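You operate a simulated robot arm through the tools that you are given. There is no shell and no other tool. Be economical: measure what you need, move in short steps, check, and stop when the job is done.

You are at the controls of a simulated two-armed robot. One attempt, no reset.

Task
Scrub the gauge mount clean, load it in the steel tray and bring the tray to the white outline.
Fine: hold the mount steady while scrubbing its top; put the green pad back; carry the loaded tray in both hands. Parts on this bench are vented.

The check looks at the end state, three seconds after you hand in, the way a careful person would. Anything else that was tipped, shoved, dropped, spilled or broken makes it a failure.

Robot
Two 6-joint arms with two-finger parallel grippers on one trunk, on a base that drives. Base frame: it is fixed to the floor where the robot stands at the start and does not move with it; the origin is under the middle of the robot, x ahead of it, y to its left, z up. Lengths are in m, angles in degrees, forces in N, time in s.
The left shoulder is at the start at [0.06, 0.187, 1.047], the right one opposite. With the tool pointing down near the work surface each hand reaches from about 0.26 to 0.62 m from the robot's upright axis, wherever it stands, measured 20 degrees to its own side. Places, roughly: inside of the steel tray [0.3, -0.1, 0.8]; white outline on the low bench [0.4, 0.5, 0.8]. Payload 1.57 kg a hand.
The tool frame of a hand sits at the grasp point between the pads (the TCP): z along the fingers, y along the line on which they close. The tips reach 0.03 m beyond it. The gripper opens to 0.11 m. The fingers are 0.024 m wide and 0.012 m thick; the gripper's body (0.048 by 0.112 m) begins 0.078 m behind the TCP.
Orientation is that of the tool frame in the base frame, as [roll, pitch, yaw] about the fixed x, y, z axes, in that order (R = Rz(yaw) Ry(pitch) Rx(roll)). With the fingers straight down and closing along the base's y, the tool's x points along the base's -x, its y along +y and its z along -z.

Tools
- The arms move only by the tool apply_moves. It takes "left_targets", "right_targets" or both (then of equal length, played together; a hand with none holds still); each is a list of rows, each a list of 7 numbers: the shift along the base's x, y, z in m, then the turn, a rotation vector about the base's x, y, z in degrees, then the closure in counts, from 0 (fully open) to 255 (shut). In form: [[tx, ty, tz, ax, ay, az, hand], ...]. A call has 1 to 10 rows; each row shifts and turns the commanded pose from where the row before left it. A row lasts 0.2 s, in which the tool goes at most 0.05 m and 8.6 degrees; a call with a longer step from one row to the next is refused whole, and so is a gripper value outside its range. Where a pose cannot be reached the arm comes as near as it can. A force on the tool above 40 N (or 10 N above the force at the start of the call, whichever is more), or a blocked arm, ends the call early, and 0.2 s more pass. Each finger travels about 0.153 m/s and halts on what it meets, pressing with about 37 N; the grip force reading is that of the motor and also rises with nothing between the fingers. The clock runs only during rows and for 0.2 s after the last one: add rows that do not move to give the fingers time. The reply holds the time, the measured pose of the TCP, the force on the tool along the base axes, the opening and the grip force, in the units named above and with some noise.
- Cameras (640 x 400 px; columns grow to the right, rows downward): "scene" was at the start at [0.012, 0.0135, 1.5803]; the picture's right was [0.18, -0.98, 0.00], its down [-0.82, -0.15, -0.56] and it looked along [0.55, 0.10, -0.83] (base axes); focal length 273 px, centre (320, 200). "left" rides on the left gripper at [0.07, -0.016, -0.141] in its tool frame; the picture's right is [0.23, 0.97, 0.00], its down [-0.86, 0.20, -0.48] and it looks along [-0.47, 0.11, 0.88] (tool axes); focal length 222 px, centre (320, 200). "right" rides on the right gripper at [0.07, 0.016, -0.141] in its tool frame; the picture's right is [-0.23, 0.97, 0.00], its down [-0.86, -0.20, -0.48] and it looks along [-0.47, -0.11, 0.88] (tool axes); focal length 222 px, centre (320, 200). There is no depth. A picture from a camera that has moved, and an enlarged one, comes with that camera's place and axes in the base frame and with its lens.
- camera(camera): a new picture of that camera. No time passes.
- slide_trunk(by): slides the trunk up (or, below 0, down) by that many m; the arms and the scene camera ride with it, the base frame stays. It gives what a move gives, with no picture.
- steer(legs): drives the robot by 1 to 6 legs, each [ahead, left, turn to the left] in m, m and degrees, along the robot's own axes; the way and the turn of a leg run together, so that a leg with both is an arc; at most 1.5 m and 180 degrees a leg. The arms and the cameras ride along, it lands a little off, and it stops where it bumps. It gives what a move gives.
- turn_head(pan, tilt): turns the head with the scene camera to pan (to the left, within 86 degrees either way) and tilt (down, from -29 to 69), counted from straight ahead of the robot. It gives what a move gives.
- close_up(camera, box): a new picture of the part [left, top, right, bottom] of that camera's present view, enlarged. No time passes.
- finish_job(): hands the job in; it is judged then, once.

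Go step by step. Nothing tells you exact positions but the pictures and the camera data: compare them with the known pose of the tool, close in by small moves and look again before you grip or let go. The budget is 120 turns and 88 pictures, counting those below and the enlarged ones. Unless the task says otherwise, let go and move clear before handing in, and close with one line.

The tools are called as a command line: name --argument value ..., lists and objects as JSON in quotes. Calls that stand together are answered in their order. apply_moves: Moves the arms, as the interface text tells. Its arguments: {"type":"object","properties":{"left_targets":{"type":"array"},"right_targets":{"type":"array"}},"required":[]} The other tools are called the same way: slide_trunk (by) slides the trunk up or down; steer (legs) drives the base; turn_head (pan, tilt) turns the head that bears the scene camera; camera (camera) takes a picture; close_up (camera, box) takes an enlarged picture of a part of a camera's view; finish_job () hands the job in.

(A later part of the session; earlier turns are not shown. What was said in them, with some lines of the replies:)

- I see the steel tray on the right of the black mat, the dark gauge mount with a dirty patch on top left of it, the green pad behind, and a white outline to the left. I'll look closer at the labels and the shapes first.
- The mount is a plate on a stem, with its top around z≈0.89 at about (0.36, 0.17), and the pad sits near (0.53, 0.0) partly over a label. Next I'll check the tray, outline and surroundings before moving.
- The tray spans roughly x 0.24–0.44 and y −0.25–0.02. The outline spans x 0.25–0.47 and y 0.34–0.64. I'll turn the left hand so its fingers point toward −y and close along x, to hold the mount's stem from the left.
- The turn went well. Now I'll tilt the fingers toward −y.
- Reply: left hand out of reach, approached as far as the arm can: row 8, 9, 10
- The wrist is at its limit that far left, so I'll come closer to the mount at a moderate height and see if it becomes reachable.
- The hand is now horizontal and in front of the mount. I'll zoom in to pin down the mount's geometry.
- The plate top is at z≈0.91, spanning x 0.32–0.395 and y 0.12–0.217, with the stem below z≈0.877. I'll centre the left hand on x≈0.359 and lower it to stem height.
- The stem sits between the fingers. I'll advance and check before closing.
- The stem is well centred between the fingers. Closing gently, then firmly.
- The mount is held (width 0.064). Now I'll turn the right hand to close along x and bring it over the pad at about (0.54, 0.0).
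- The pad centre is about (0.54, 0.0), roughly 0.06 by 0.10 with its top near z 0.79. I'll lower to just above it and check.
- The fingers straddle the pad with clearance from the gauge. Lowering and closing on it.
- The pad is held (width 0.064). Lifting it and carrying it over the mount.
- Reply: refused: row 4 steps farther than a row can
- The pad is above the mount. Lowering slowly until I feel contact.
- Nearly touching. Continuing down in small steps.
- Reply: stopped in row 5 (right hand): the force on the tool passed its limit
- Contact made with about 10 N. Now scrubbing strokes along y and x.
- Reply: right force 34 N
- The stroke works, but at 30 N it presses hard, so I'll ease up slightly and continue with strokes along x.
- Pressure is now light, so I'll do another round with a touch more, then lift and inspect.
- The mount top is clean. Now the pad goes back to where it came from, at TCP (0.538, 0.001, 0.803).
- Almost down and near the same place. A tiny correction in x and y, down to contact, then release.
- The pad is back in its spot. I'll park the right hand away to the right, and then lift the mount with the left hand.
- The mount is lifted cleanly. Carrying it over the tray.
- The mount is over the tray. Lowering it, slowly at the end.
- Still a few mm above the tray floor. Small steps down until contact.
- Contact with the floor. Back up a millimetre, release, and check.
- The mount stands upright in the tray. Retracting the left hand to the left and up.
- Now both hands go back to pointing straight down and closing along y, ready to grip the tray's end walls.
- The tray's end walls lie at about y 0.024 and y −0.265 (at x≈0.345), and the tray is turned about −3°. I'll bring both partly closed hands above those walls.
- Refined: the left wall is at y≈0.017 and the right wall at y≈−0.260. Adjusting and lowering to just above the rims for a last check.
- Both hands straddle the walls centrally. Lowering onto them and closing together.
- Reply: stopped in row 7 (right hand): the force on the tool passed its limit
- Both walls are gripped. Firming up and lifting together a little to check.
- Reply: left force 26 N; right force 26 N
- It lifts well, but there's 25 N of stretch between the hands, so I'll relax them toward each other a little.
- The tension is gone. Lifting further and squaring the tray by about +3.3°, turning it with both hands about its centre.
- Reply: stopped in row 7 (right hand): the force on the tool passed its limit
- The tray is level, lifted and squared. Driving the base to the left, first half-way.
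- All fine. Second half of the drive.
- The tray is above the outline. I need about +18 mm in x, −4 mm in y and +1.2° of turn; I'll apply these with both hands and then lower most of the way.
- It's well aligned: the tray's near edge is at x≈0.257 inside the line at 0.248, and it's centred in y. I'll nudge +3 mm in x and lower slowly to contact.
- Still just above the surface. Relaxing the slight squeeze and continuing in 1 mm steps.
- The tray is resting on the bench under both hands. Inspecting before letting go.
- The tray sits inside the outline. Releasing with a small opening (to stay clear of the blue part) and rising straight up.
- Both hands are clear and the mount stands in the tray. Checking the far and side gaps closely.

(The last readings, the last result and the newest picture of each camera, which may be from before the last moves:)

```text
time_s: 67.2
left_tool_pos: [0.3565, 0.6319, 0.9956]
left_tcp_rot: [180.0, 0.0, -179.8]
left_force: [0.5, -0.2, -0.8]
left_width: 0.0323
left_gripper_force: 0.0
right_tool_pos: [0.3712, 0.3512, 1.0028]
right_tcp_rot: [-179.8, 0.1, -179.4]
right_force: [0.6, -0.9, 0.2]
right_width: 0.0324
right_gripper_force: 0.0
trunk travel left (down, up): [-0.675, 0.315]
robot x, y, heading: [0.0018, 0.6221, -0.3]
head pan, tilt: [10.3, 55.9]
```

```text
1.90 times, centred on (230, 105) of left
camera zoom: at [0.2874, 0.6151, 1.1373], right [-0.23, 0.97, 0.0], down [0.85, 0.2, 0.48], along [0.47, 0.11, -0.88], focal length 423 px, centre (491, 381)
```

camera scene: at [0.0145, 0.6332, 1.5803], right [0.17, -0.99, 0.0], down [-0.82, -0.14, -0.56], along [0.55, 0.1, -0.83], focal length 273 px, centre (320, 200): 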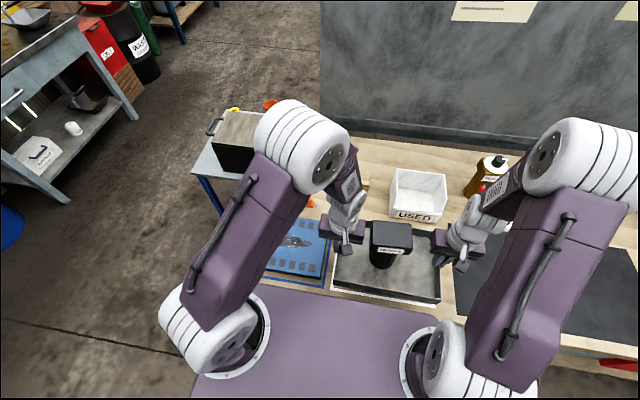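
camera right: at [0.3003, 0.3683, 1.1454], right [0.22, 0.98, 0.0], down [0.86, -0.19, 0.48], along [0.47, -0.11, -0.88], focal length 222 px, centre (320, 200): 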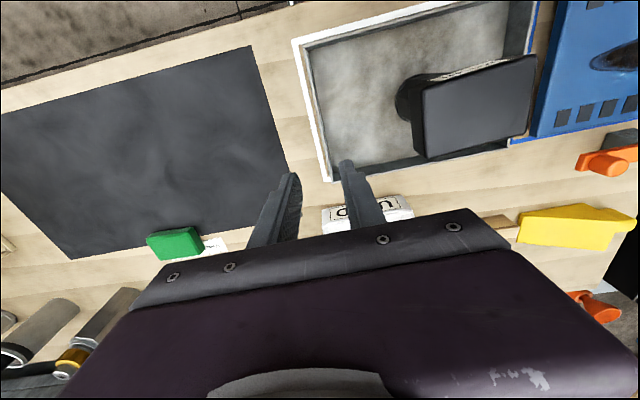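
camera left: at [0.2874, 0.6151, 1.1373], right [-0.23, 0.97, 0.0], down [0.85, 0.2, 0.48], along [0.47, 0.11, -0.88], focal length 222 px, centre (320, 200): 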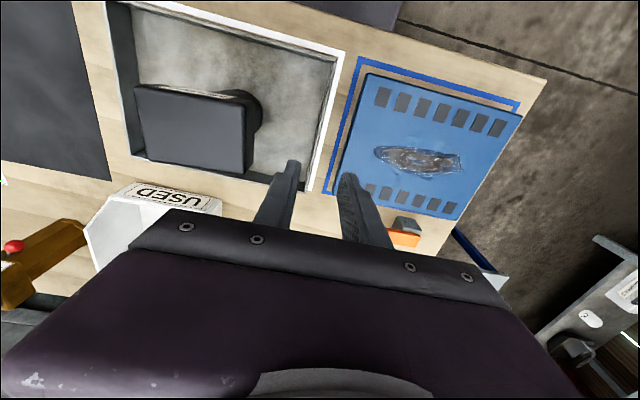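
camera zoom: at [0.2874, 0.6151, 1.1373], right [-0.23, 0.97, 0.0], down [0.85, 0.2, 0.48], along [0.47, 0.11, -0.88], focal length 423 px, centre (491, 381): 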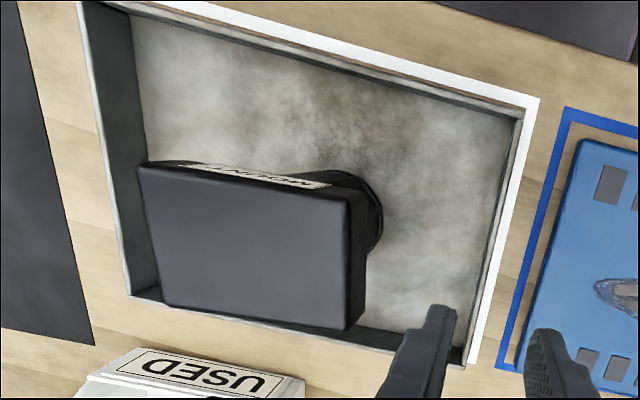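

Three sides clearly show an even margin, but the far line is hidden behind the rim. I'll shift the right hand up and forward for a view from above it.

apply_moves --right_targets '[[0, 0, 0.04, 0, 0, 0, 180], [0, 0, 0.04, 0, 0, 0, 180], [0.04, 0, 0.02, 0, 0, 0, 180], [0.045, 0, 0, 0, 0, 0, 180], [0.045, 0.02, 0, 0, 0, 0, 180], [0.03, 0.02, 0, 0, 0, 0, 180], [0, 0, 0, 0, 0, 0, 180]]' --left_targets '[[0, 0, 0.04, 0, 0, 0, 180], [0, 0, 0.04, 0, 0, 0, 180], [0, 0, 0.02, 0, 0, 0, 180], [0, 0.03, 0, 0, 0, 0, 180], [0, 0, 0, 0, 0, 0, 180], [0, 0, 0, 0, 0, 0, 180], [0, 0, 0, 0, 0, 0, 180]]'

close_up --camera "right" --box '[260, 0, 560, 200]'

camera --camera "scene"

```text
time_s: 68.8
left_tool_pos: [0.3557, 0.6584, 1.0986]
left_tcp_rot: [179.9, 0.1, -179.8]
left_force: [0.5, 0.2, 0.5]
left_width: 0.0323
left_gripper_force: 0.1
right_tool_pos: [0.5238, 0.3953, 1.0984]
right_tcp_rot: [-179.8, 0.4, -179.4]
right_force: [0.3, 0.0, -0.4]
right_width: 0.0323
right_gripper_force: 0.0
trunk travel left (down, up): [-0.675, 0.315]
robot x, y, heading: [0.0002, 0.6184, -0.4]
head pan, tilt: [10.3, 55.9]
```

```text
2.00 times, centred on (410, 100) of right
camera zoom: at [0.4534, 0.4114, 1.241], right [0.22, 0.98, 0.0], down [0.85, -0.19, 0.48], along [0.47, -0.11, -0.88], focal length 444 px, centre (140, 400)
```

zoom: 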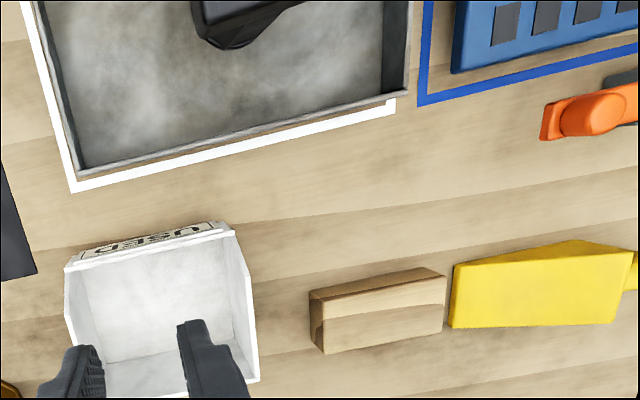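

```text
21 pictures are left
camera scene: at [0.0121, 0.6339, 1.5803], right [0.17, -0.99, 0.0], down [-0.82, -0.14, -0.56], along [0.55, 0.1, -0.83], focal length 273 px, centre (320, 200)
```

scene: 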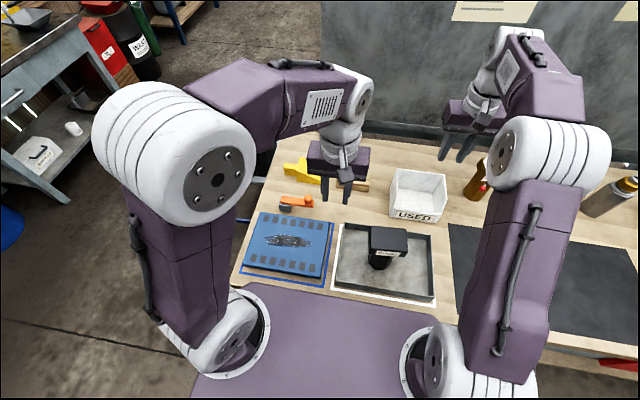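

The white line shows all the way round the tray, the mount is clean and upright in it, the pad is back in its place, and both hands are clear. Handing in.

finish_job

```text
The job is handed in.
```

The gauge mount is scrubbed clean and standing in the steel tray, the tray sits inside the white outline after being carried in both hands, and the green pad is back where it was.
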